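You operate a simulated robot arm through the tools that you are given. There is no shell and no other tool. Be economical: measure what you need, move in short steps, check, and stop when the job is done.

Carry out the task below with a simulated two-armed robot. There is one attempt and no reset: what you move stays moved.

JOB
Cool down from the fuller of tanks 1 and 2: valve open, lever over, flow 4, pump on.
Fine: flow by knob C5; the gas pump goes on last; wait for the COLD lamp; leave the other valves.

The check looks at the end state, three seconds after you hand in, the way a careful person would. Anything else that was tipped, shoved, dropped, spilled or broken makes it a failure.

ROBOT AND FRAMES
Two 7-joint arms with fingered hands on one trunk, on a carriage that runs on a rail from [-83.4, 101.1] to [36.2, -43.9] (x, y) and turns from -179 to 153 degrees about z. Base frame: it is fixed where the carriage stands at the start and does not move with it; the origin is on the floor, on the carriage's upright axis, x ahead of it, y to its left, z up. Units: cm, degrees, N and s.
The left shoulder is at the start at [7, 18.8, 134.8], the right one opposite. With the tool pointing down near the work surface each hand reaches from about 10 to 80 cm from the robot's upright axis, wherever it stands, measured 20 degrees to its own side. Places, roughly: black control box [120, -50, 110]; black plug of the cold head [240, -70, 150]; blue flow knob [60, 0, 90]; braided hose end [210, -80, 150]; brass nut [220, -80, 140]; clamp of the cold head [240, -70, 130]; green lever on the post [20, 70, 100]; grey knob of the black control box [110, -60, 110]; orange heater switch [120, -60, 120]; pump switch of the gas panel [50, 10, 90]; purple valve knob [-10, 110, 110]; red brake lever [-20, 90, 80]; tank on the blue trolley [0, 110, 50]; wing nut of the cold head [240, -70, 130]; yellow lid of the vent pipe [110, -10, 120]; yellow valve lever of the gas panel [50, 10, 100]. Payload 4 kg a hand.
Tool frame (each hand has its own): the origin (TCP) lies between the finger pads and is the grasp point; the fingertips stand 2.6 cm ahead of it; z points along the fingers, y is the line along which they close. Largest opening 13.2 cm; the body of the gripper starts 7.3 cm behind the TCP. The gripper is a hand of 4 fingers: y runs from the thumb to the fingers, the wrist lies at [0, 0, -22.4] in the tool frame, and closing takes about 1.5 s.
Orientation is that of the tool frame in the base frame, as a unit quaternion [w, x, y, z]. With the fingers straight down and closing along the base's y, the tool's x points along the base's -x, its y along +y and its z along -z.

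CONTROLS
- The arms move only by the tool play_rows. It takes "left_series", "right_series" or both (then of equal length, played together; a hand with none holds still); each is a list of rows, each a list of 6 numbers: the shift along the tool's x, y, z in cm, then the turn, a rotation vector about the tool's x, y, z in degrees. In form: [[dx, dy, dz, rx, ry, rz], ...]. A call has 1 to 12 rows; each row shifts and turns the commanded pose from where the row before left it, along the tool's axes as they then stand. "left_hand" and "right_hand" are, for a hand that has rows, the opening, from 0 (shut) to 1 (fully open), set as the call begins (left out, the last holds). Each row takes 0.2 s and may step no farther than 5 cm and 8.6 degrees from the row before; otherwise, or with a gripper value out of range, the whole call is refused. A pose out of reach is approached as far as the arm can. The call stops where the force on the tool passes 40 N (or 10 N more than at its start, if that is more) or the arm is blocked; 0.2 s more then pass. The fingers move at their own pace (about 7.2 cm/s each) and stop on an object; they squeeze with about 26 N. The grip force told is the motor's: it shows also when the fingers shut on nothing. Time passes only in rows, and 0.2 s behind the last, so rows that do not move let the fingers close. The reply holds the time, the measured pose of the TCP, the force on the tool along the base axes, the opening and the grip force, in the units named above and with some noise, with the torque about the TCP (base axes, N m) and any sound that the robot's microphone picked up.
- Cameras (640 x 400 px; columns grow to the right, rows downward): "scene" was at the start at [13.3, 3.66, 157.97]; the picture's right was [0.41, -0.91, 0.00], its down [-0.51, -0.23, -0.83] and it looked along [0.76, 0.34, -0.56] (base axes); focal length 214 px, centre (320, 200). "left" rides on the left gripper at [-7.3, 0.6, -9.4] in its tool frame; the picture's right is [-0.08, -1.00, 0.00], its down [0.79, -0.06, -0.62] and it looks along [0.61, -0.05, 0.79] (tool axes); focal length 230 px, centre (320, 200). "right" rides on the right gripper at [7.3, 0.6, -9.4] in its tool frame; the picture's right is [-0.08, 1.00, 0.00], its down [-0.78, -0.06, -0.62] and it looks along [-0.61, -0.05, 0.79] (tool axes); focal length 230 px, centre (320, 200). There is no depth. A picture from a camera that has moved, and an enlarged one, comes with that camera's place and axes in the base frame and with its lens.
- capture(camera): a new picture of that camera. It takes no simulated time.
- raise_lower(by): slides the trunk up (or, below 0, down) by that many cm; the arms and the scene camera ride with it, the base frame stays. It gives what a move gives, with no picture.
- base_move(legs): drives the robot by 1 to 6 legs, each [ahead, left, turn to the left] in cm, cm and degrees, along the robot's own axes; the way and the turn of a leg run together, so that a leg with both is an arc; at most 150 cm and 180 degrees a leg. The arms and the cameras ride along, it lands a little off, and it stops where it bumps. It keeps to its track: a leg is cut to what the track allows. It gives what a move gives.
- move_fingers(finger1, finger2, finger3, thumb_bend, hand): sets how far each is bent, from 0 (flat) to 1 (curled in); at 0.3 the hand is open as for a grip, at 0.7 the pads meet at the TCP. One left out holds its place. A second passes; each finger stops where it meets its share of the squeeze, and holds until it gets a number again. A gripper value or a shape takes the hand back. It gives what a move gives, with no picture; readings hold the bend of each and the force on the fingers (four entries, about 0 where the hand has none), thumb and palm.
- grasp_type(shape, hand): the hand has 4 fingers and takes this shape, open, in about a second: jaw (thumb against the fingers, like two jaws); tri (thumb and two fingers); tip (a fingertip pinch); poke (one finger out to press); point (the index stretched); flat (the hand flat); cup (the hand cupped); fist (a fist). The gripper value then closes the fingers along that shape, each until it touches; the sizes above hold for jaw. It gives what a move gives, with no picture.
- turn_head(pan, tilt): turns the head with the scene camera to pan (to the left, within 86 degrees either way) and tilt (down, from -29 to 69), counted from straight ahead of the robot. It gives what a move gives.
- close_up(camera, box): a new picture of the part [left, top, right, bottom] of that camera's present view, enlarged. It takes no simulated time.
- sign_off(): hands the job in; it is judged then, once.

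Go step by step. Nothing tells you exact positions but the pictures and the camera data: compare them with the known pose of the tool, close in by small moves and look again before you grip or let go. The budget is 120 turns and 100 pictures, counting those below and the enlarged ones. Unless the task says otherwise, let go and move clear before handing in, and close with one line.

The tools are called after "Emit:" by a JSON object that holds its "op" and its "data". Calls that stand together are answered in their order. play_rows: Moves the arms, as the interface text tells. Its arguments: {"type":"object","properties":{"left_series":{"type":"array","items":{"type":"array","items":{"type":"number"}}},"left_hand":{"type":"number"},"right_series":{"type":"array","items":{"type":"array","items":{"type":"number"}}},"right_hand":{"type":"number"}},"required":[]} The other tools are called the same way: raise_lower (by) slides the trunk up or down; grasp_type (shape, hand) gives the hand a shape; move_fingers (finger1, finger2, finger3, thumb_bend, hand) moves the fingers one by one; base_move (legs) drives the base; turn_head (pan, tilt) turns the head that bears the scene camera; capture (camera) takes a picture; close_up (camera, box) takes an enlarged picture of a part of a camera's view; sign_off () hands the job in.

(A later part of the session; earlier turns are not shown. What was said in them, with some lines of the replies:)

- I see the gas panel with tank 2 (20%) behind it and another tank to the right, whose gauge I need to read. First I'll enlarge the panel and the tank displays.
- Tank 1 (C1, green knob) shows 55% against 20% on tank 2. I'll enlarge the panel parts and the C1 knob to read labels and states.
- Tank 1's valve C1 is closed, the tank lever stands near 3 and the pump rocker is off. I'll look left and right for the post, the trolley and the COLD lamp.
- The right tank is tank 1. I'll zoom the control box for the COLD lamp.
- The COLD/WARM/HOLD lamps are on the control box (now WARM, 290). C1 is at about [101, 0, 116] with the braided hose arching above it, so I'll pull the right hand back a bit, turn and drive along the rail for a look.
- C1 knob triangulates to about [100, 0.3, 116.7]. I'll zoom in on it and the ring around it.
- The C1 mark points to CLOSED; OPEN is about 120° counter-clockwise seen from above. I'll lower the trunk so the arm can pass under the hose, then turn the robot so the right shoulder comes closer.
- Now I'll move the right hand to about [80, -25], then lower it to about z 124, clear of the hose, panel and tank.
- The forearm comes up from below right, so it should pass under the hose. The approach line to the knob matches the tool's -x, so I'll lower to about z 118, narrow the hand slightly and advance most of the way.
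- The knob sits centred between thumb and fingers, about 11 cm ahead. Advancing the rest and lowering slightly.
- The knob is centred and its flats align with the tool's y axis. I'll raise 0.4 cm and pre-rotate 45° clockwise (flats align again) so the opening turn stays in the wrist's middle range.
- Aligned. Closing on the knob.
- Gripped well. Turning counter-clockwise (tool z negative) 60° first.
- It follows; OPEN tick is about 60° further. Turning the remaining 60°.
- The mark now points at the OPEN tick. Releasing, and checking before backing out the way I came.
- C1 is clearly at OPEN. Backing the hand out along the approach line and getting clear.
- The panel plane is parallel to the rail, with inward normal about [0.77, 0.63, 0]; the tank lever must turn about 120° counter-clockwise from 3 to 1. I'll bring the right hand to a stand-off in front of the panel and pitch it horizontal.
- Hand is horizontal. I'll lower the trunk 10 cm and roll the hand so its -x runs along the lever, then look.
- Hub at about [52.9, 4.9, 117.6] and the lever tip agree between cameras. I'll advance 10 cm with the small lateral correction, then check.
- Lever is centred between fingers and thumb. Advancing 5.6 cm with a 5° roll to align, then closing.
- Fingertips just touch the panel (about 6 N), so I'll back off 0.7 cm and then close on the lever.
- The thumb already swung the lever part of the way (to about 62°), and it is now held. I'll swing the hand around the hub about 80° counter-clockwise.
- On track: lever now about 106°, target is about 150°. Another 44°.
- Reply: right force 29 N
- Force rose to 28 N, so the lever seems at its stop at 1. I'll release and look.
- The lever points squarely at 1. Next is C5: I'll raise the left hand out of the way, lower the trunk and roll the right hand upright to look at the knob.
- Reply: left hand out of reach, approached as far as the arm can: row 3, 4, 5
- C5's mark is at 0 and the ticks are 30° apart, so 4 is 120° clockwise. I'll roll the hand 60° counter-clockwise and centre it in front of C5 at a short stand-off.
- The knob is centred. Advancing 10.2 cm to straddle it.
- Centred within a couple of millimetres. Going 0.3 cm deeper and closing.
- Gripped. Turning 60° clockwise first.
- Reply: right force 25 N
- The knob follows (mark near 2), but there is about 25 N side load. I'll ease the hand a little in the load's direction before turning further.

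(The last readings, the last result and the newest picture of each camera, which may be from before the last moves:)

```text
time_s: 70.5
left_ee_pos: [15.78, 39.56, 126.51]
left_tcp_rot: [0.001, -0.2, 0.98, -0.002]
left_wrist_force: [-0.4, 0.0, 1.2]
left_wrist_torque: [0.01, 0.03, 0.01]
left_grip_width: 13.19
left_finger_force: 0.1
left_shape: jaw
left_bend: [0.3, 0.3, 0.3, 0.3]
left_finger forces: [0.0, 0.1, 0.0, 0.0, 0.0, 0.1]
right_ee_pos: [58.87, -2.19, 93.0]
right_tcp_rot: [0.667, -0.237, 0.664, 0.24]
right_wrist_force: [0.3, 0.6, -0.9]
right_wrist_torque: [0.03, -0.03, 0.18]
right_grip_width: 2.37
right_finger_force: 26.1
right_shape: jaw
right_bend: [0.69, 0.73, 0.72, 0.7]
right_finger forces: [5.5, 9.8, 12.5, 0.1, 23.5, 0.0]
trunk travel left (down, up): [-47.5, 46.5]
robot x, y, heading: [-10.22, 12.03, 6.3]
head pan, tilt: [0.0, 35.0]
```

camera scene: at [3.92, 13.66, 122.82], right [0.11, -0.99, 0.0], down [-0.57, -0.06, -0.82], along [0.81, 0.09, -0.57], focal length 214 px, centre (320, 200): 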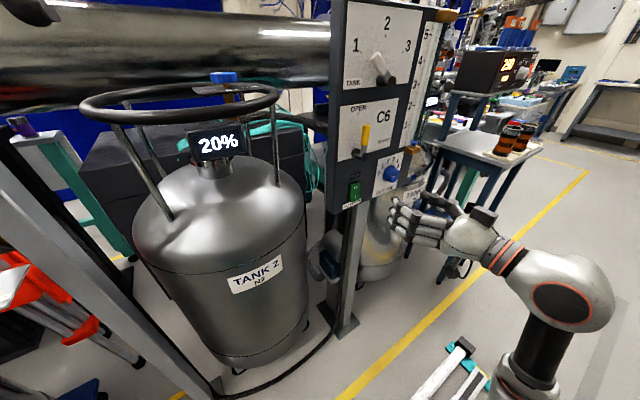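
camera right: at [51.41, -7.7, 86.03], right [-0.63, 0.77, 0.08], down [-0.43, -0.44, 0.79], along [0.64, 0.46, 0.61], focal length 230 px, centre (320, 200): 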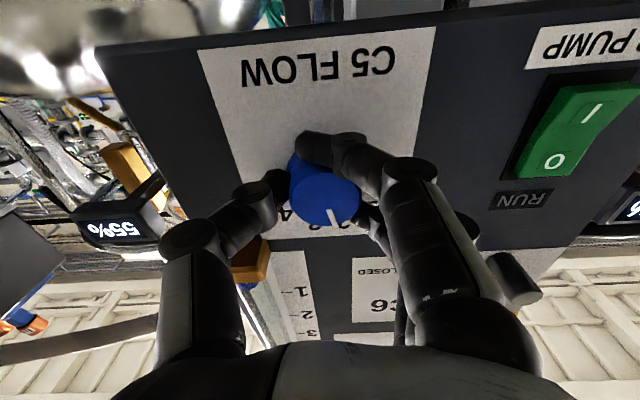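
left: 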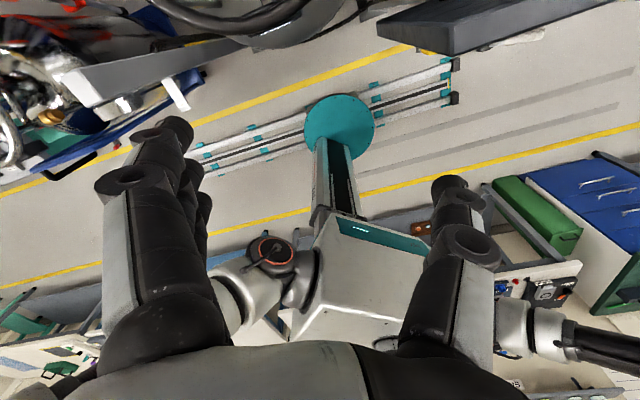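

Load gone; the knob axis sits about 3 mm off the TCP. Continuing the last 60° with a compensating shift per step.

Emit:
{"op": "play_rows", "data": {"right_series": [[0.024, 0.037, 0, 0, 0, 7.5], [0.024, 0.037, 0, 0, 0, 7.5], [0.024, 0.037, 0, 0, 0, 7.5], [0.024, 0.037, 0, 0, 0, 7.5], [0.024, 0.037, 0, 0, 0, 7.5], [0.024, 0.037, 0, 0, 0, 7.5], [0.024, 0.037, 0, 0, 0, 7.5], [0, 0, 0, 0, 0, 0]]}}

Emit:
{"op": "capture", "data": {"camera": "right"}}

Emit:
{"op": "close_up", "data": {"camera": "scene", "box": [360, 140, 430, 210]}}

```text
time_s: 72.3
left_ee_pos: [15.81, 39.63, 126.48]
left_tcp_rot: [0.002, -0.199, 0.98, -0.001]
left_wrist_force: [0.5, -0.7, -0.5]
left_wrist_torque: [0.02, 0.0, -0.02]
left_grip_width: 13.2
left_finger_force: 0.0
left_shape: jaw
left_bend: [0.3, 0.3, 0.3, 0.3]
left_finger forces: [0.0, 0.1, 0.0, 0.0, 0.1, 0.0]
right_ee_pos: [58.48, -1.91, 92.95]
right_tcp_rot: [0.491, 0.082, 0.703, 0.508]
right_wrist_force: [8.0, 1.0, 12.3]
right_wrist_torque: [0.27, -0.31, -0.01]
right_grip_width: 2.24
right_finger_force: 26.0
right_shape: jaw
right_bend: [0.7, 0.73, 0.72, 0.7]
right_finger forces: [3.0, 10.8, 17.3, 0.0, 18.1, 0.1]
trunk travel left (down, up): [-47.5, 46.5]
robot x, y, heading: [-10.38, 12.21, 6.1]
head pan, tilt: [0.0, 35.0]
```

```text
43 pictures are left
camera right: at [47.51, -3.15, 89.16], right [-0.35, 0.42, 0.84], down [-0.06, -0.9, 0.43], along [0.94, 0.1, 0.34], focal length 230 px, centre (320, 200)
```

right: 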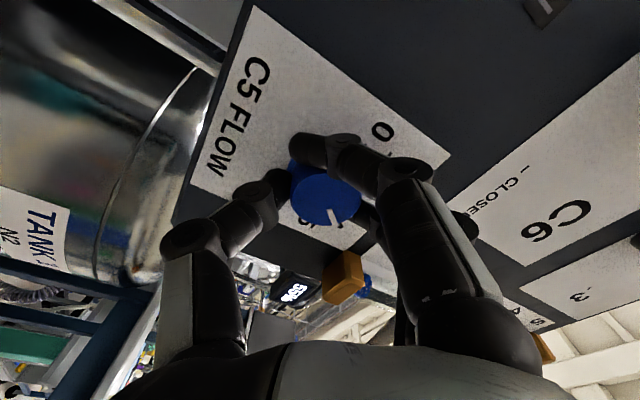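

```text
5.71 times, centred on (395, 175) of scene
camera zoom: at [3.9, 13.71, 122.82], right [0.11, -0.99, 0.0], down [-0.57, -0.06, -0.82], along [0.81, 0.09, -0.57], focal length 1226 px, centre (-109, 343)
```

zoom: 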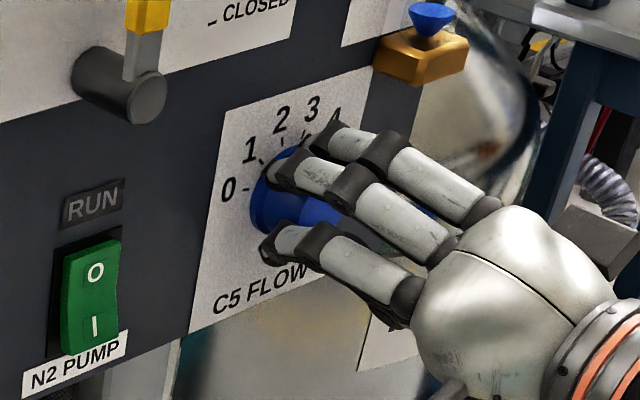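

The mark is near 3.75. One more 7.5° step with a slight easing upward, then I'll release and check.

Emit:
{"op": "play_rows", "data": {"right_series": [[-0.08, 0.12, 0, 0, 0, 7.5], [0, 0, 0, 0, 0, 0]]}}

Emit:
{"op": "play_rows", "data": {"right_series": [[0, 0, 0, 0, 0, 0], [0, 0, 0, 0, 0, 0], [0, 0, 0, 0, 0, 0], [0, 0, 0, 0, 0, 0]], "right_hand": 0.65}}

Emit:
{"op": "capture", "data": {"camera": "right"}}

```text
time_s: 72.9
left_ee_pos: [15.78, 39.7, 126.44]
left_tcp_rot: [0.002, -0.2, 0.98, -0.001]
left_wrist_force: [-0.6, 1.0, 0.2]
left_wrist_torque: [0.0, 0.0, 0.0]
left_grip_width: 13.17
left_finger_force: 0.1
left_shape: jaw
left_bend: [0.3, 0.3, 0.3, 0.3]
left_finger forces: [0.0, 0.0, 0.0, 0.1, 0.1, 0.0]
right_ee_pos: [58.53, -1.91, 92.94]
right_tcp_rot: [0.455, 0.127, 0.696, 0.54]
right_wrist_force: [4.9, 1.4, 5.6]
right_wrist_torque: [0.21, -0.25, -0.02]
right_grip_width: 2.26
right_finger_force: 25.9
right_shape: jaw
right_bend: [0.7, 0.73, 0.72, 0.7]
right_finger forces: [3.9, 10.9, 14.9, 0.0, 20.2, 0.0]
trunk travel left (down, up): [-47.5, 46.5]
robot x, y, heading: [-9.93, 11.87, 5.9]
head pan, tilt: [0.0, 35.0]
```

```text
time_s: 73.9
left_ee_pos: [15.78, 39.58, 126.37]
left_tcp_rot: [0.001, -0.2, 0.98, -0.002]
left_wrist_force: [-0.4, -0.2, 0.0]
left_wrist_torque: [0.01, -0.02, -0.04]
left_grip_width: 13.18
left_finger_force: 0.0
left_shape: jaw
left_bend: [0.3, 0.3, 0.3, 0.3]
left_finger forces: [0.1, 0.0, 0.0, 0.0, 0.0, 0.1]
right_ee_pos: [58.54, -1.91, 93.15]
right_tcp_rot: [0.456, 0.126, 0.696, 0.54]
right_wrist_force: [0.6, -0.2, 0.1]
right_wrist_torque: [0.0, 0.0, 0.02]
right_grip_width: 8.55
right_finger_force: 0.1
right_shape: jaw
right_bend: [0.7, 0.7, 0.7, 0.67]
right_finger forces: [0.0, 0.0, 0.0, 0.0, 0.0, 0.0]
trunk travel left (down, up): [-47.5, 46.5]
robot x, y, heading: [-9.93, 11.96, 6.2]
head pan, tilt: [0.0, 35.0]
```

```text
41 pictures are left
camera right: at [47.19, -2.8, 90.09], right [-0.27, 0.33, 0.9], down [-0.02, -0.94, 0.34], along [0.96, 0.07, 0.26], focal length 230 px, centre (320, 200)
```

right: 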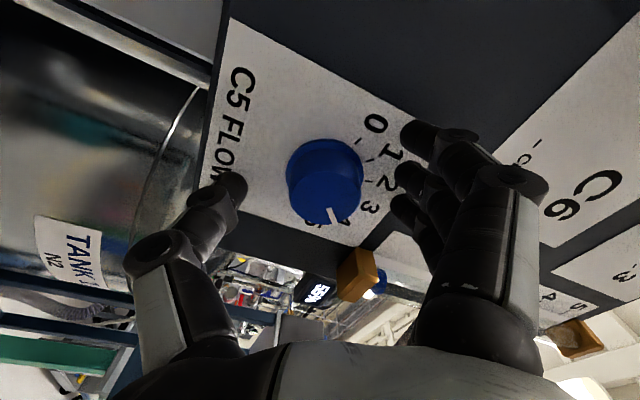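

Emit:
{"op": "play_rows", "data": {"right_series": [[0, 0, -4, 0, 0, 0], [0, 0, -4, 0, 0, 0], [0, 0, -4, 0, 0, 0], [0, 0, 0, 0, 0, -7.5], [0, 0, 0, 0, 0, -7.5], [0, 0, 0, 0, 0, -7.5], [0, 0, 0, 0, 0, -7.5], [0, 0, 0, 0, 0, -7.5], [0, 0, 0, 0, 0, -7.5], [0, 0, 0, 0, 0, -7.5], [0, 0, 0, 0, 0, -7.5]]}}

Emit:
{"op": "close_up", "data": {"camera": "scene", "box": [340, 130, 430, 210]}}

Emit:
{"op": "capture", "data": {"camera": "right"}}

```text
time_s: 76.3
left_ee_pos: [15.78, 39.66, 126.38]
left_tcp_rot: [0.001, -0.199, 0.98, -0.002]
left_wrist_force: [0.7, 0.8, 1.1]
left_wrist_torque: [-0.01, -0.01, 0.03]
left_grip_width: 13.19
left_finger_force: 0.3
left_shape: jaw
left_bend: [0.3, 0.3, 0.3, 0.3]
left_finger forces: [0.0, 0.1, 0.0, 0.0, 0.0, 0.0]
right_ee_pos: [49.29, -9.56, 93.04]
right_tcp_rot: [0.666, -0.239, 0.666, 0.239]
right_wrist_force: [0.5, -0.5, -0.1]
right_wrist_torque: [-0.01, 0.04, -0.05]
right_grip_width: 8.55
right_finger_force: 0.1
right_shape: jaw
right_bend: [0.7, 0.7, 0.7, 0.67]
right_finger forces: [0.1, 0.0, 0.0, 0.0, 0.1, 0.0]
trunk travel left (down, up): [-47.5, 46.5]
robot x, y, heading: [-9.81, 11.99, 6.4]
head pan, tilt: [0.0, 35.0]
```

```text
5.00 times, centred on (385, 170) of scene
camera zoom: at [3.92, 13.66, 122.82], right [0.11, -0.99, 0.0], down [-0.57, -0.06, -0.82], along [0.81, 0.09, -0.57], focal length 1072 px, centre (-5, 350)
```

zoom: 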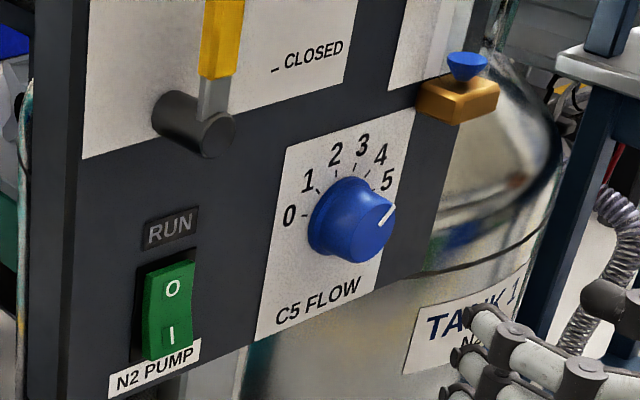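

```text
39 pictures are left
camera right: at [41.8, -15.1, 85.88], right [-0.63, 0.77, 0.08], down [-0.44, -0.44, 0.79], along [0.64, 0.46, 0.61], focal length 230 px, centre (320, 200)
```

right: 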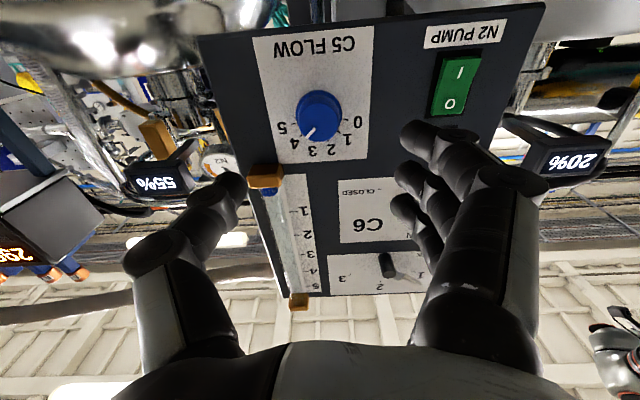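

Emit:
{"op": "close_up", "data": {"camera": "right", "box": [260, 70, 380, 170]}}

```text
4.00 times, centred on (320, 120) of right
camera zoom: at [41.8, -15.1, 85.88], right [-0.63, 0.77, 0.08], down [-0.44, -0.44, 0.79], along [0.64, 0.46, 0.61], focal length 920 px, centre (320, 520)
```

zoom: 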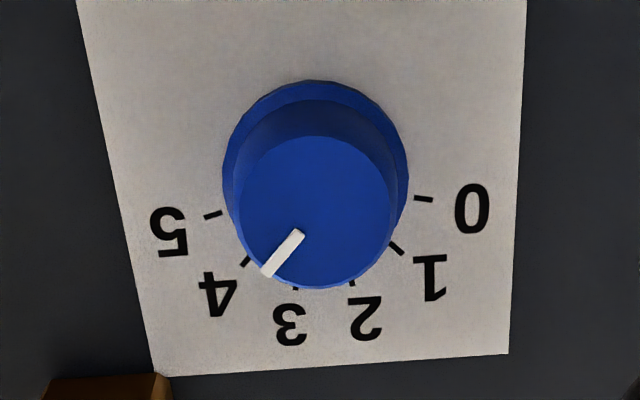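

C5 reads 4. The pump rocker's I half (lower) is about 13 cm to the left; I'll shift there at a distance and take the poke shape.

Emit:
{"op": "play_rows", "data": {"right_series": [[0.5, 3.2, -1, 0, 0, 0], [0.5, 3.2, -1, 0, 0, 0], [0.5, 3.2, 0, 0, 0, 0], [0.5, 3.2, 0, 0, 0, 0]]}}

Emit:
{"op": "grasp_type", "data": {"hand": "right", "shape": "poke"}}

Emit:
{"op": "capture", "data": {"camera": "right"}}

Emit:
{"op": "close_up", "data": {"camera": "scene", "box": [300, 120, 500, 290]}}

```text
time_s: 77.3
left_ee_pos: [15.8, 39.56, 126.45]
left_tcp_rot: [0.001, -0.199, 0.98, -0.001]
left_wrist_force: [0.6, -0.4, 0.8]
left_wrist_torque: [-0.03, -0.05, -0.01]
left_grip_width: 13.2
left_finger_force: 0.0
left_shape: jaw
left_bend: [0.3, 0.3, 0.3, 0.3]
left_finger forces: [0.0, 0.0, 0.1, 0.0, 0.1, 0.1]
right_ee_pos: [39.44, -0.72, 91.23]
right_tcp_rot: [0.665, -0.239, 0.666, 0.24]
right_wrist_force: [0.5, 0.0, -0.1]
right_wrist_torque: [0.01, 0.04, 0.01]
right_grip_width: 8.54
right_finger_force: 0.1
right_shape: jaw
right_bend: [0.7, 0.7, 0.7, 0.67]
right_finger forces: [0.1, 0.0, 0.0, 0.0, 0.0, 0.1]
trunk travel left (down, up): [-47.5, 46.5]
robot x, y, heading: [-9.98, 11.91, 6.2]
head pan, tilt: [0.0, 35.0]
```

```text
time_s: 78.2
left_ee_pos: [15.84, 39.63, 126.47]
left_tcp_rot: [0.001, -0.199, 0.98, -0.001]
left_wrist_force: [0.3, 0.0, 0.3]
left_wrist_torque: [0.0, 0.03, 0.0]
left_grip_width: 13.2
left_finger_force: 0.0
left_shape: jaw
left_bend: [0.3, 0.3, 0.3, 0.3]
left_finger forces: [0.1, 0.0, 0.1, 0.0, 0.0, 0.1]
right_ee_pos: [39.56, -0.89, 91.19]
right_tcp_rot: [0.665, -0.238, 0.666, 0.239]
right_wrist_force: [-0.6, 0.2, -0.8]
right_wrist_torque: [0.02, 0.03, 0.01]
right_grip_width: 0.01
right_finger_force: 0.0
right_shape: poke
right_bend: [1.0, 1.0, 1.0, 0.46]
right_finger forces: [0.0, 0.0, 0.0, 0.0, 0.0, 0.0]
trunk travel left (down, up): [-47.5, 46.5]
robot x, y, heading: [-10.31, 11.99, 6.2]
head pan, tilt: [0.0, 35.0]
```

```text
37 pictures are left
camera right: at [32.04, -6.36, 84.0], right [-0.63, 0.77, 0.08], down [-0.44, -0.44, 0.78], along [0.64, 0.46, 0.61], focal length 230 px, centre (320, 200)
```

right: 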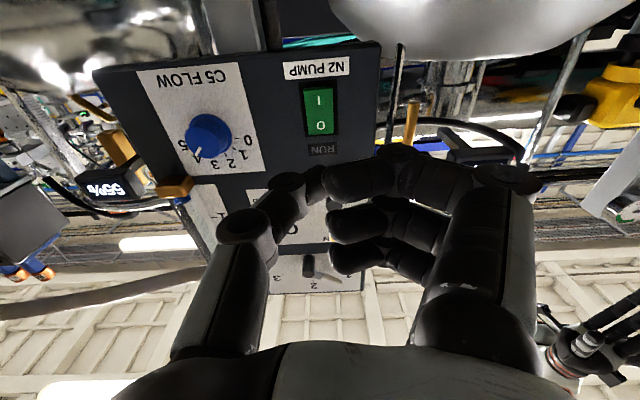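

```text
2.35 times, centred on (400, 205) of scene
camera zoom: at [3.92, 13.67, 122.82], right [0.11, -0.99, 0.0], down [-0.57, -0.06, -0.82], along [0.81, 0.09, -0.57], focal length 505 px, centre (132, 188)
```

zoom: 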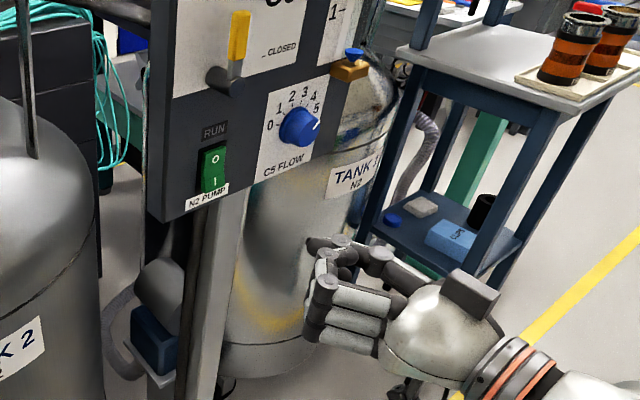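

Poke leaves the thumb out rather than a straight finger; the "point" shape should suit better.

Emit:
{"op": "grasp_type", "data": {"hand": "right", "shape": "point"}}

Emit:
{"op": "capture", "data": {"camera": "right"}}

Emit:
{"op": "close_up", "data": {"camera": "scene", "box": [360, 180, 500, 290]}}

```text
time_s: 79.1
left_ee_pos: [15.78, 39.6, 126.37]
left_tcp_rot: [0.001, -0.2, 0.98, -0.002]
left_wrist_force: [0.0, -0.8, 0.5]
left_wrist_torque: [-0.04, -0.04, -0.02]
left_grip_width: 13.19
left_finger_force: 0.0
left_shape: jaw
left_bend: [0.3, 0.3, 0.3, 0.3]
left_finger forces: [0.0, 0.1, 0.0, 0.0, 0.0, 0.0]
right_ee_pos: [39.55, -0.84, 91.06]
right_tcp_rot: [0.665, -0.239, 0.666, 0.24]
right_wrist_force: [0.0, 0.6, 0.2]
right_wrist_torque: [0.02, 0.02, 0.02]
right_grip_width: 12.6
right_finger_force: 0.1
right_shape: point
right_bend: [0.28, 1.0, 1.0, 0.54]
right_finger forces: [0.0, 0.1, 0.1, 0.0, 0.0, 0.0]
trunk travel left (down, up): [-47.5, 46.5]
robot x, y, heading: [-9.95, 11.75, 6.3]
head pan, tilt: [0.0, 35.0]
```

```text
35 pictures are left
camera right: at [32.05, -6.37, 84.0], right [-0.63, 0.77, 0.08], down [-0.44, -0.44, 0.78], along [0.64, 0.46, 0.61], focal length 230 px, centre (320, 200)
```

right: 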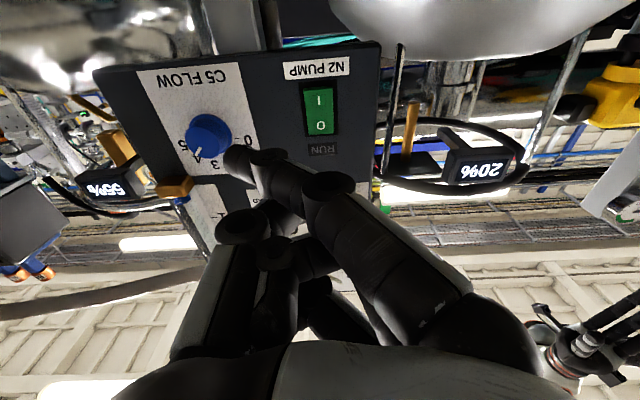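

```text
3.64 times, centred on (430, 235) of scene
camera zoom: at [3.93, 13.67, 122.82], right [0.11, -0.99, 0.0], down [-0.57, -0.06, -0.82], along [0.81, 0.09, -0.57], focal length 780 px, centre (-80, 73)
```

zoom: 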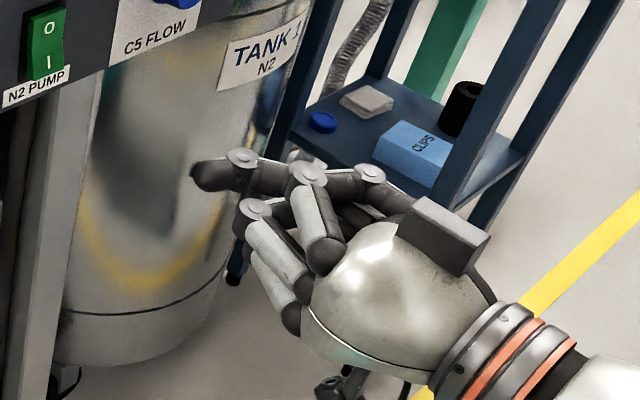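

The pointing finger's tip is hard to place. I'll try the fingertip pinch, closed, whose tip should lie on the tool axis.

Emit:
{"op": "grasp_type", "data": {"hand": "right", "shape": "tip"}}

Emit:
{"op": "play_rows", "data": {"right_series": [[0, 0, 0, 0, 0, 0], [0, 0, 0, 0, 0, 0], [0, 0, 0, 0, 0, 0], [0, 0, 0, 0, 0, 0], [0, 0, 0, 0, 0, 0], [0, 0, 0, 0, 0, 0]], "right_hand": 0}}

Emit:
{"op": "capture", "data": {"camera": "right"}}

Emit:
{"op": "close_up", "data": {"camera": "scene", "box": [340, 150, 500, 290]}}

```text
time_s: 80.0
left_ee_pos: [15.85, 39.5, 126.45]
left_tcp_rot: [0.001, -0.199, 0.98, -0.002]
left_wrist_force: [-0.5, 0.9, -0.6]
left_wrist_torque: [-0.01, -0.05, 0.0]
left_grip_width: 13.16
left_finger_force: 0.0
left_shape: jaw
left_bend: [0.3, 0.3, 0.3, 0.3]
left_finger forces: [0.0, 0.0, 0.0, 0.0, 0.1, 0.1]
right_ee_pos: [39.52, -0.83, 91.17]
right_tcp_rot: [0.665, -0.238, 0.666, 0.239]
right_wrist_force: [0.3, -0.4, -0.2]
right_wrist_torque: [-0.03, -0.03, 0.03]
right_grip_width: 13.17
right_finger_force: 0.1
right_shape: tip
right_bend: [0.0, 0.3, 0.0, 0.3]
right_finger forces: [0.0, 0.0, 0.0, 0.1, 0.0, 0.0]
trunk travel left (down, up): [-47.5, 46.5]
robot x, y, heading: [-9.93, 12.21, 6.3]
head pan, tilt: [0.0, 35.0]
```

```text
time_s: 81.4
left_ee_pos: [15.75, 39.57, 126.47]
left_tcp_rot: [0.001, -0.199, 0.98, -0.002]
left_wrist_force: [0.0, -0.5, -0.1]
left_wrist_torque: [0.01, 0.02, 0.02]
left_grip_width: 13.2
left_finger_force: 0.0
left_shape: jaw
left_bend: [0.3, 0.3, 0.3, 0.3]
left_finger forces: [0.0, 0.0, 0.1, 0.0, 0.0, 0.1]
right_ee_pos: [39.46, -0.73, 91.16]
right_tcp_rot: [0.665, -0.238, 0.666, 0.239]
right_wrist_force: [0.6, 0.0, 0.3]
right_wrist_torque: [-0.05, -0.02, 0.02]
right_grip_width: 0.0
right_finger_force: 25.7
right_shape: tip
right_bend: [0.17, 0.62, 0.17, 0.67]
right_finger forces: [0.0, 0.0, 0.0, 0.0, 0.1, 0.1]
trunk travel left (down, up): [-47.5, 46.5]
robot x, y, heading: [-10.15, 11.9, 6.4]
head pan, tilt: [0.0, 35.0]
```

```text
33 pictures are left
camera right: at [32.03, -6.35, 83.99], right [-0.63, 0.77, 0.08], down [-0.44, -0.44, 0.78], along [0.64, 0.46, 0.61], focal length 230 px, centre (320, 200)
```

right: 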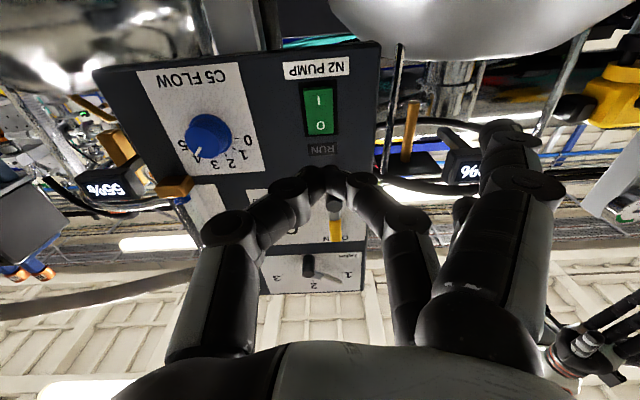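

```text
2.86 times, centred on (420, 220) of scene
camera zoom: at [3.93, 13.67, 122.82], right [0.11, -0.99, 0.0], down [-0.57, -0.06, -0.82], along [0.81, 0.09, -0.57], focal length 613 px, centre (34, 143)
```

zoom: 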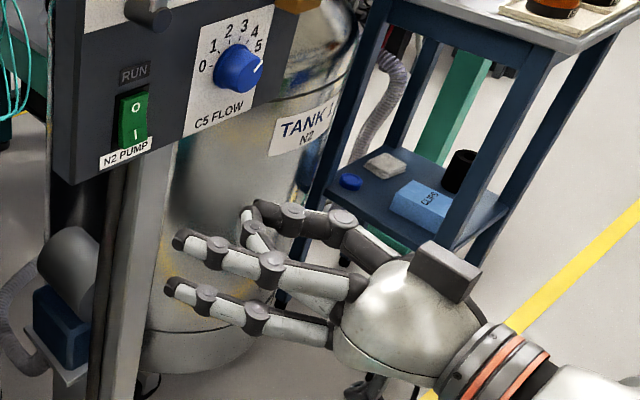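

The middle finger and thumb meet on the axis, but the outer fingers stick out. I'll curl those two in.

Emit:
{"op": "move_fingers", "data": {"hand": "right", "finger1": 1, "finger2": 0.66, "finger3": 1, "thumb_bend": 0.68}}

Emit:
{"op": "capture", "data": {"camera": "right"}}

Emit:
{"op": "close_up", "data": {"camera": "scene", "box": [340, 150, 500, 290]}}

```text
time_s: 82.4
left_ee_pos: [15.93, 39.5, 126.43]
left_tcp_rot: [0.001, -0.199, 0.98, -0.001]
left_wrist_force: [0.4, -1.3, -0.3]
left_wrist_torque: [0.03, 0.02, 0.0]
left_grip_width: 13.22
left_finger_force: 0.0
left_shape: jaw
left_bend: [0.3, 0.3, 0.3, 0.3]
left_finger forces: [0.0, 0.0, 0.0, 0.1, 0.0, 0.0]
right_ee_pos: [39.46, -0.81, 91.16]
right_tcp_rot: [0.665, -0.238, 0.666, 0.239]
right_wrist_force: [-0.9, -0.1, -0.1]
right_wrist_torque: [0.0, -0.02, -0.02]
right_grip_width: 3.97
right_finger_force: 0.1
right_shape: fingers
right_bend: [1.0, 0.66, 1.0, 0.68]
right_finger forces: [0.0, 0.0, 0.0, 0.0, 0.0, 0.0]
trunk travel left (down, up): [-47.5, 46.5]
robot x, y, heading: [-9.93, 12.4, 6.1]
head pan, tilt: [0.0, 35.0]
```

```text
31 pictures are left
camera right: at [32.03, -6.35, 83.99], right [-0.63, 0.77, 0.08], down [-0.44, -0.44, 0.78], along [0.64, 0.46, 0.61], focal length 230 px, centre (320, 200)
```

right: 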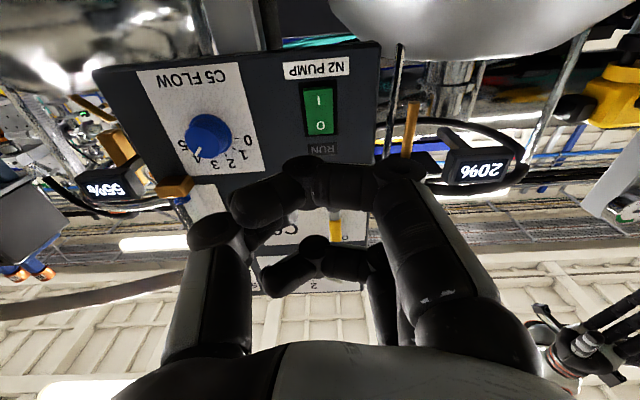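

```text
2.86 times, centred on (420, 220) of scene
camera zoom: at [3.93, 13.67, 122.82], right [0.11, -0.99, 0.0], down [-0.57, -0.06, -0.82], along [0.81, 0.09, -0.57], focal length 613 px, centre (34, 143)
```

zoom: 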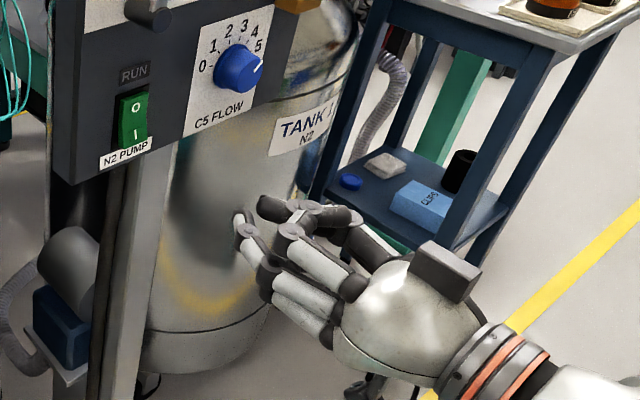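

The middle finger and thumb tips lead now, near the tool axis. I'll aim about 1.2 cm lower, at the I half, and close in to a few centimetres.

Emit:
{"op": "play_rows", "data": {"right_series": [[1.2, -0.2, 3.3, 0, 0, 0], [0, 0, 3.3, 0, 0, 0], [0, 0, 3.3, 0, 0, 0], [0, 0, 0, 0, 0, 0]]}}

Emit:
{"op": "capture", "data": {"camera": "right"}}

Emit:
{"op": "close_up", "data": {"camera": "scene", "box": [320, 140, 440, 240]}}

```text
time_s: 83.4
left_ee_pos: [15.87, 39.57, 126.47]
left_tcp_rot: [0.003, -0.199, 0.98, -0.002]
left_wrist_force: [0.3, 0.1, 0.7]
left_wrist_torque: [0.0, -0.02, 0.02]
left_grip_width: 13.19
left_finger_force: 0.1
left_shape: jaw
left_bend: [0.3, 0.3, 0.3, 0.3]
left_finger forces: [0.0, 0.0, 0.0, 0.0, 0.0, 0.0]
right_ee_pos: [47.33, 5.12, 90.08]
right_tcp_rot: [0.666, -0.238, 0.666, 0.239]
right_wrist_force: [-0.5, 0.4, 0.5]
right_wrist_torque: [0.01, -0.01, 0.0]
right_grip_width: 3.95
right_finger_force: 0.0
right_shape: fingers
right_bend: [1.0, 0.66, 1.0, 0.68]
right_finger forces: [0.1, 0.0, 0.1, 0.0, 0.1, 0.0]
trunk travel left (down, up): [-47.5, 46.5]
robot x, y, heading: [-9.89, 11.92, 6.0]
head pan, tilt: [0.0, 35.0]
```

```text
29 pictures are left
camera right: at [39.96, -0.33, 82.87], right [-0.63, 0.77, 0.08], down [-0.44, -0.44, 0.78], along [0.64, 0.46, 0.61], focal length 230 px, centre (320, 200)
```

right: 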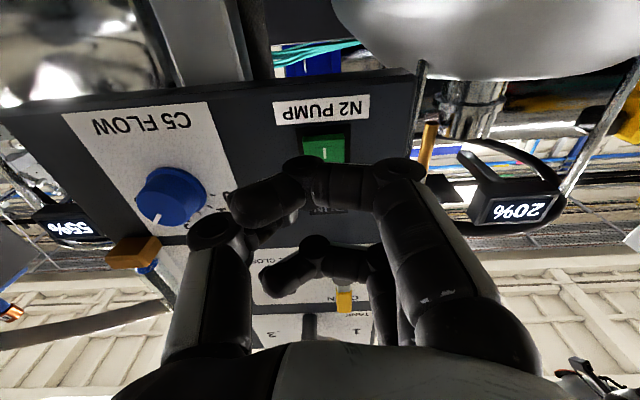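

```text
4.00 times, centred on (380, 190) of scene
camera zoom: at [3.9, 13.62, 122.82], right [0.11, -0.99, 0.0], down [-0.57, -0.06, -0.82], along [0.81, 0.09, -0.57], focal length 858 px, centre (80, 240)
```

zoom: 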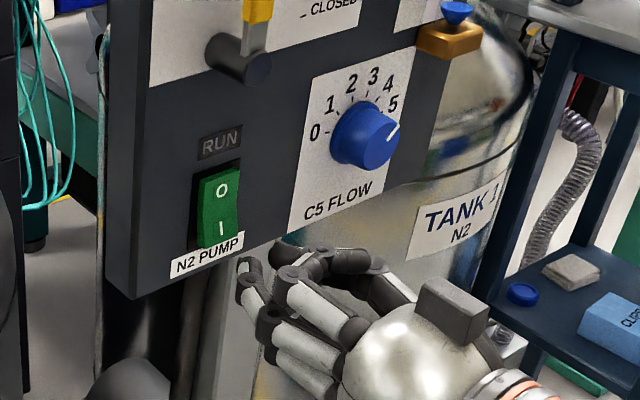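

The axis lands on the lower part of the I half; I'll raise 0.4 cm and press in gently.

Emit:
{"op": "play_rows", "data": {"right_series": [[-0.4, -0.2, 1.5, 0, 0, 0], [0, 0, 1, 0, 0, 0], [0, 0, 0.5, 0, 0, 0], [0, 0, 0.4, 0, 0, 0], [0, 0, 0.3, 0, 0, 0], [0, 0, 0, 0, 0, 0]]}}

Emit:
{"op": "close_up", "data": {"camera": "scene", "box": [320, 140, 440, 240]}}

```text
time_s: 84.8
left_ee_pos: [15.5, 39.48, 126.46]
left_tcp_rot: [0.003, -0.198, 0.98, -0.001]
left_wrist_force: [-0.3, -0.4, 0.3]
left_wrist_torque: [0.0, 0.01, -0.03]
left_grip_width: 13.19
left_finger_force: 0.1
left_shape: jaw
left_bend: [0.3, 0.3, 0.3, 0.3]
left_finger forces: [0.0, 0.0, 0.1, 0.1, 0.0, 0.0]
right_ee_pos: [50.3, 7.27, 90.49]
right_tcp_rot: [0.665, -0.239, 0.665, 0.24]
right_wrist_force: [-22.6, -10.1, -8.4]
right_wrist_torque: [-0.16, 0.03, 0.45]
right_grip_width: 3.98
right_finger_force: 12.3
right_shape: fingers
right_bend: [1.0, 0.71, 1.0, 0.68]
right_finger forces: [0.0, 24.3, 0.1, 0.1, 0.0, 0.1]
trunk travel left (down, up): [-47.5, 46.5]
robot x, y, heading: [-10.15, 12.04, 6.2]
head pan, tilt: [0.0, 35.0]
```

```text
4.00 times, centred on (380, 190) of scene
camera zoom: at [3.69, 13.52, 122.84], right [0.11, -0.99, 0.0], down [-0.57, -0.06, -0.82], along [0.82, 0.09, -0.57], focal length 858 px, centre (80, 240)
```

zoom: 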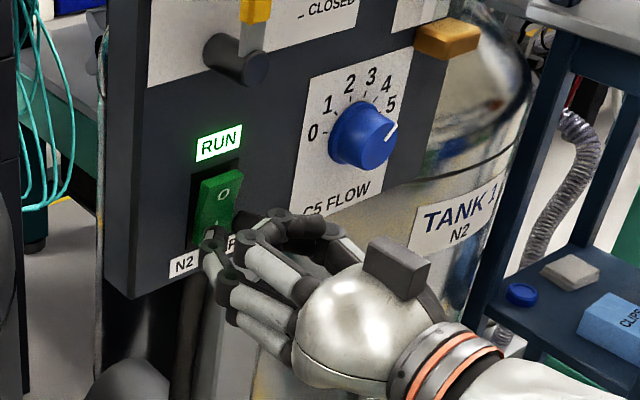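

The RUN lamp is lit. I'll withdraw straight back and look at the flow tube and the control box.

Emit:
{"op": "play_rows", "data": {"right_series": [[0, 0, -3, 0, 0, 0], [0, 0, -4, 0, 0, 0], [0, 0, -4, 0, 0, 0], [0, 0, -4, 0, 0, 0], [0, 0, 0, 0, 0, 0]]}}

Emit:
{"op": "turn_head", "data": {"pan": -12, "tilt": 10}}

Emit:
{"op": "capture", "data": {"camera": "scene"}}

```text
time_s: 86.0
left_ee_pos: [15.83, 39.63, 126.44]
left_tcp_rot: [0.002, -0.2, 0.98, -0.002]
left_wrist_force: [-0.9, 0.2, -0.3]
left_wrist_torque: [0.0, 0.01, 0.0]
left_grip_width: 13.19
left_finger_force: 0.1
left_shape: jaw
left_bend: [0.3, 0.3, 0.3, 0.3]
left_finger forces: [0.0, 0.0, 0.0, 0.1, 0.0, 0.0]
right_ee_pos: [38.61, -2.22, 90.42]
right_tcp_rot: [0.665, -0.239, 0.666, 0.24]
right_wrist_force: [0.2, 0.4, -0.2]
right_wrist_torque: [0.0, 0.02, -0.01]
right_grip_width: 3.97
right_finger_force: 0.0
right_shape: fingers
right_bend: [1.0, 0.66, 1.0, 0.68]
right_finger forces: [0.0, 0.0, 0.1, 0.0, 0.0, 0.0]
trunk travel left (down, up): [-47.5, 46.5]
robot x, y, heading: [-10.21, 11.96, 6.2]
head pan, tilt: [0.0, 35.0]
```

```text
time_s: 86.9
left_ee_pos: [15.77, 39.61, 126.39]
left_tcp_rot: [0.002, -0.2, 0.98, -0.002]
left_wrist_force: [0.7, 0.3, -0.5]
left_wrist_torque: [0.0, -0.01, -0.02]
left_grip_width: 13.17
left_finger_force: 0.0
left_shape: jaw
left_bend: [0.3, 0.3, 0.3, 0.3]
left_finger forces: [0.0, 0.0, 0.0, 0.0, 0.0, 0.0]
right_ee_pos: [38.81, -2.23, 90.52]
right_tcp_rot: [0.666, -0.238, 0.666, 0.239]
right_wrist_force: [-0.1, 0.3, -0.7]
right_wrist_torque: [0.01, 0.0, 0.04]
right_grip_width: 3.95
right_finger_force: 0.0
right_shape: fingers
right_bend: [1.0, 0.66, 1.0, 0.68]
right_finger forces: [0.0, 0.1, 0.1, 0.1, 0.0, 0.0]
trunk travel left (down, up): [-47.5, 46.5]
robot x, y, heading: [-9.76, 12.09, 6.2]
head pan, tilt: [-12.0, 10.0]
```

```text
26 pictures are left
camera scene: at [4.43, 11.78, 126.82], right [-0.1, -0.99, 0.0], down [-0.17, 0.02, -0.98], along [0.98, -0.1, -0.17], focal length 214 px, centre (320, 200)
```

scene: 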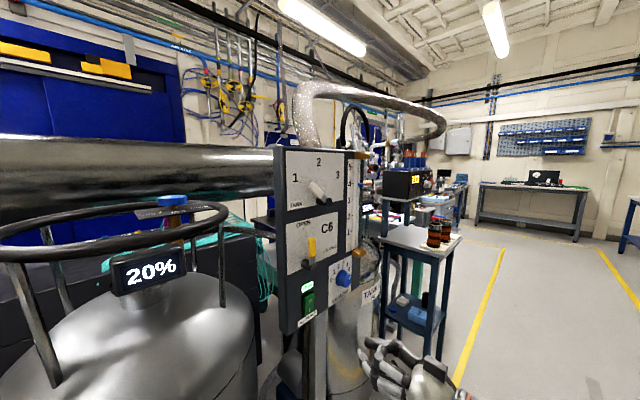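

Emit:
{"op": "close_up", "data": {"camera": "scene", "box": [270, 140, 380, 320]}}

Emit:
{"op": "close_up", "data": {"camera": "scene", "box": [375, 155, 435, 210]}}

```text
2.22 times, centred on (325, 230) of scene
camera zoom: at [4.43, 11.78, 126.82], right [-0.1, -0.99, 0.0], down [-0.17, 0.02, -0.98], along [0.98, -0.1, -0.17], focal length 477 px, centre (309, 133)
```

zoom: 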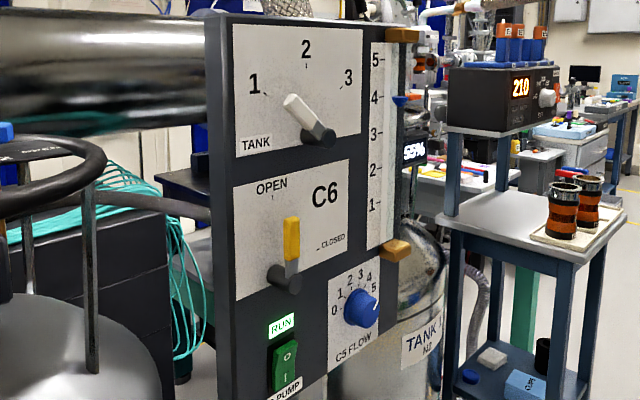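

```text
7.27 times, centred on (405, 182) of scene
camera zoom: at [4.43, 11.78, 126.82], right [-0.1, -0.99, 0.0], down [-0.17, 0.02, -0.98], along [0.98, -0.1, -0.17], focal length 1560 px, centre (-298, 327)
```

zoom: 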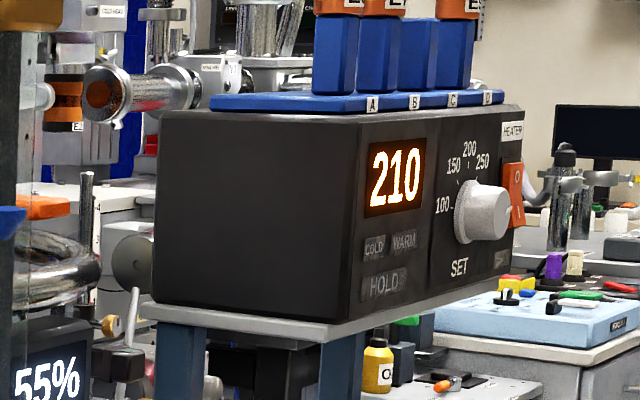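

Temperature is falling (210) and the float stands at 4. I'll wait while easing the hand a bit further back.

Emit:
{"op": "play_rows", "data": {"right_series": [[0, 0, -3, 0, 0, 0], [0, 0, -3, 0, 0, 0], [0, 0, 0, 0, 0, 0], [0, 0, 0, 0, 0, 0], [0, 0, 0, 0, 0, 0], [0, 0, 0, 0, 0, 0], [0, 0, 0, 0, 0, 0], [0, 0, 0, 0, 0, 0], [0, 0, 0, 0, 0, 0], [0, 0, 0, 0, 0, 0], [0, 0, 0, 0, 0, 0], [0, 0, 0, 0, 0, 0]]}}

Emit:
{"op": "play_rows", "data": {"right_series": [[0, 0, 0, 0, 0, 0], [0, 0, 0, 0, 0, 0], [0, 0, 0, 0, 0, 0], [0, 0, 0, 0, 0, 0], [0, 0, 0, 0, 0, 0], [0, 0, 0, 0, 0, 0], [0, 0, 0, 0, 0, 0], [0, 0, 0, 0, 0, 0], [0, 0, 0, 0, 0, 0], [0, 0, 0, 0, 0, 0], [0, 0, 0, 0, 0, 0], [0, 0, 0, 0, 0, 0]]}}

Emit:
{"op": "close_up", "data": {"camera": "scene", "box": [340, 140, 435, 210]}}

```text
time_s: 89.5
left_ee_pos: [15.83, 39.48, 126.45]
left_tcp_rot: [0.001, -0.199, 0.98, -0.002]
left_wrist_force: [0.4, -0.1, -0.3]
left_wrist_torque: [-0.01, 0.03, -0.01]
left_grip_width: 13.16
left_finger_force: 0.1
left_shape: jaw
left_bend: [0.3, 0.3, 0.3, 0.3]
left_finger forces: [0.0, 0.1, 0.0, 0.0, 0.0, 0.0]
right_ee_pos: [35.06, -6.15, 89.48]
right_tcp_rot: [0.665, -0.239, 0.665, 0.24]
right_wrist_force: [-0.6, 0.5, 0.7]
right_wrist_torque: [0.0, -0.01, 0.02]
right_grip_width: 3.97
right_finger_force: 0.0
right_shape: fingers
right_bend: [1.0, 0.66, 1.0, 0.68]
right_finger forces: [0.0, 0.0, 0.0, 0.1, 0.0, 0.0]
right hand out of reach, approached as far as the arm can: row 2
trunk travel left (down, up): [-47.5, 46.5]
robot x, y, heading: [-9.77, 12.51, 6.1]
head pan, tilt: [-12.0, 10.0]
```

```text
time_s: 92.1
left_ee_pos: [15.8, 39.58, 126.44]
left_tcp_rot: [0.002, -0.199, 0.98, -0.002]
left_wrist_force: [0.1, -1.6, 0.0]
left_wrist_torque: [0.03, 0.0, -0.05]
left_grip_width: 13.21
left_finger_force: 0.0
left_shape: jaw
left_bend: [0.3, 0.3, 0.3, 0.3]
left_finger forces: [0.0, 0.0, 0.0, 0.1, 0.0, 0.0]
right_ee_pos: [35.07, -6.11, 89.41]
right_tcp_rot: [0.666, -0.238, 0.666, 0.239]
right_wrist_force: [0.0, 0.2, -0.6]
right_wrist_torque: [-0.01, 0.02, 0.0]
right_grip_width: 3.96
right_finger_force: 0.1
right_shape: fingers
right_bend: [1.0, 0.66, 1.0, 0.68]
right_finger forces: [0.0, 0.0, 0.0, 0.0, 0.0, 0.0]
trunk travel left (down, up): [-47.5, 46.5]
robot x, y, heading: [-10.11, 12.13, 6.4]
head pan, tilt: [-12.0, 10.0]
```

```text
5.71 times, centred on (388, 175) of scene
camera zoom: at [4.42, 11.77, 126.83], right [-0.1, -0.99, 0.0], down [-0.17, 0.02, -0.98], along [0.98, -0.1, -0.17], focal length 1226 px, centre (-66, 343)
```

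zoom: 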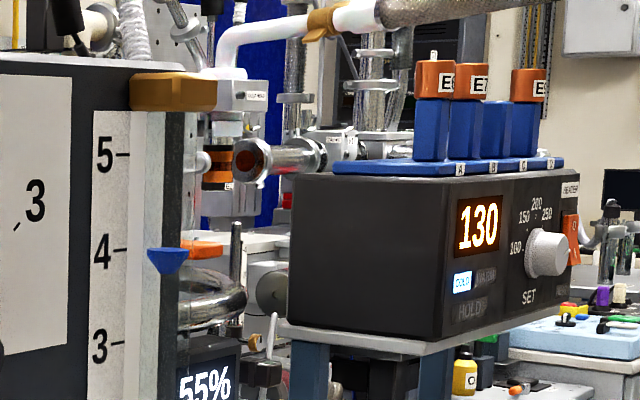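

The COLD lamp is lit (130), the float reads about 4, RUN is on, the lever is at 1 and C1 is open. Both hands are clear, so I'm handing in.

Emit:
{"op": "sign_off", "data": {}}

```text
The job is handed in.
```

The cool-down is running from tank 1, the fuller tank at 55%: valve C1 open, lever at 1, C5 at flow 4, N2 pump switched on last, COLD lamp lit at a reading of 130, other valves left as they were.
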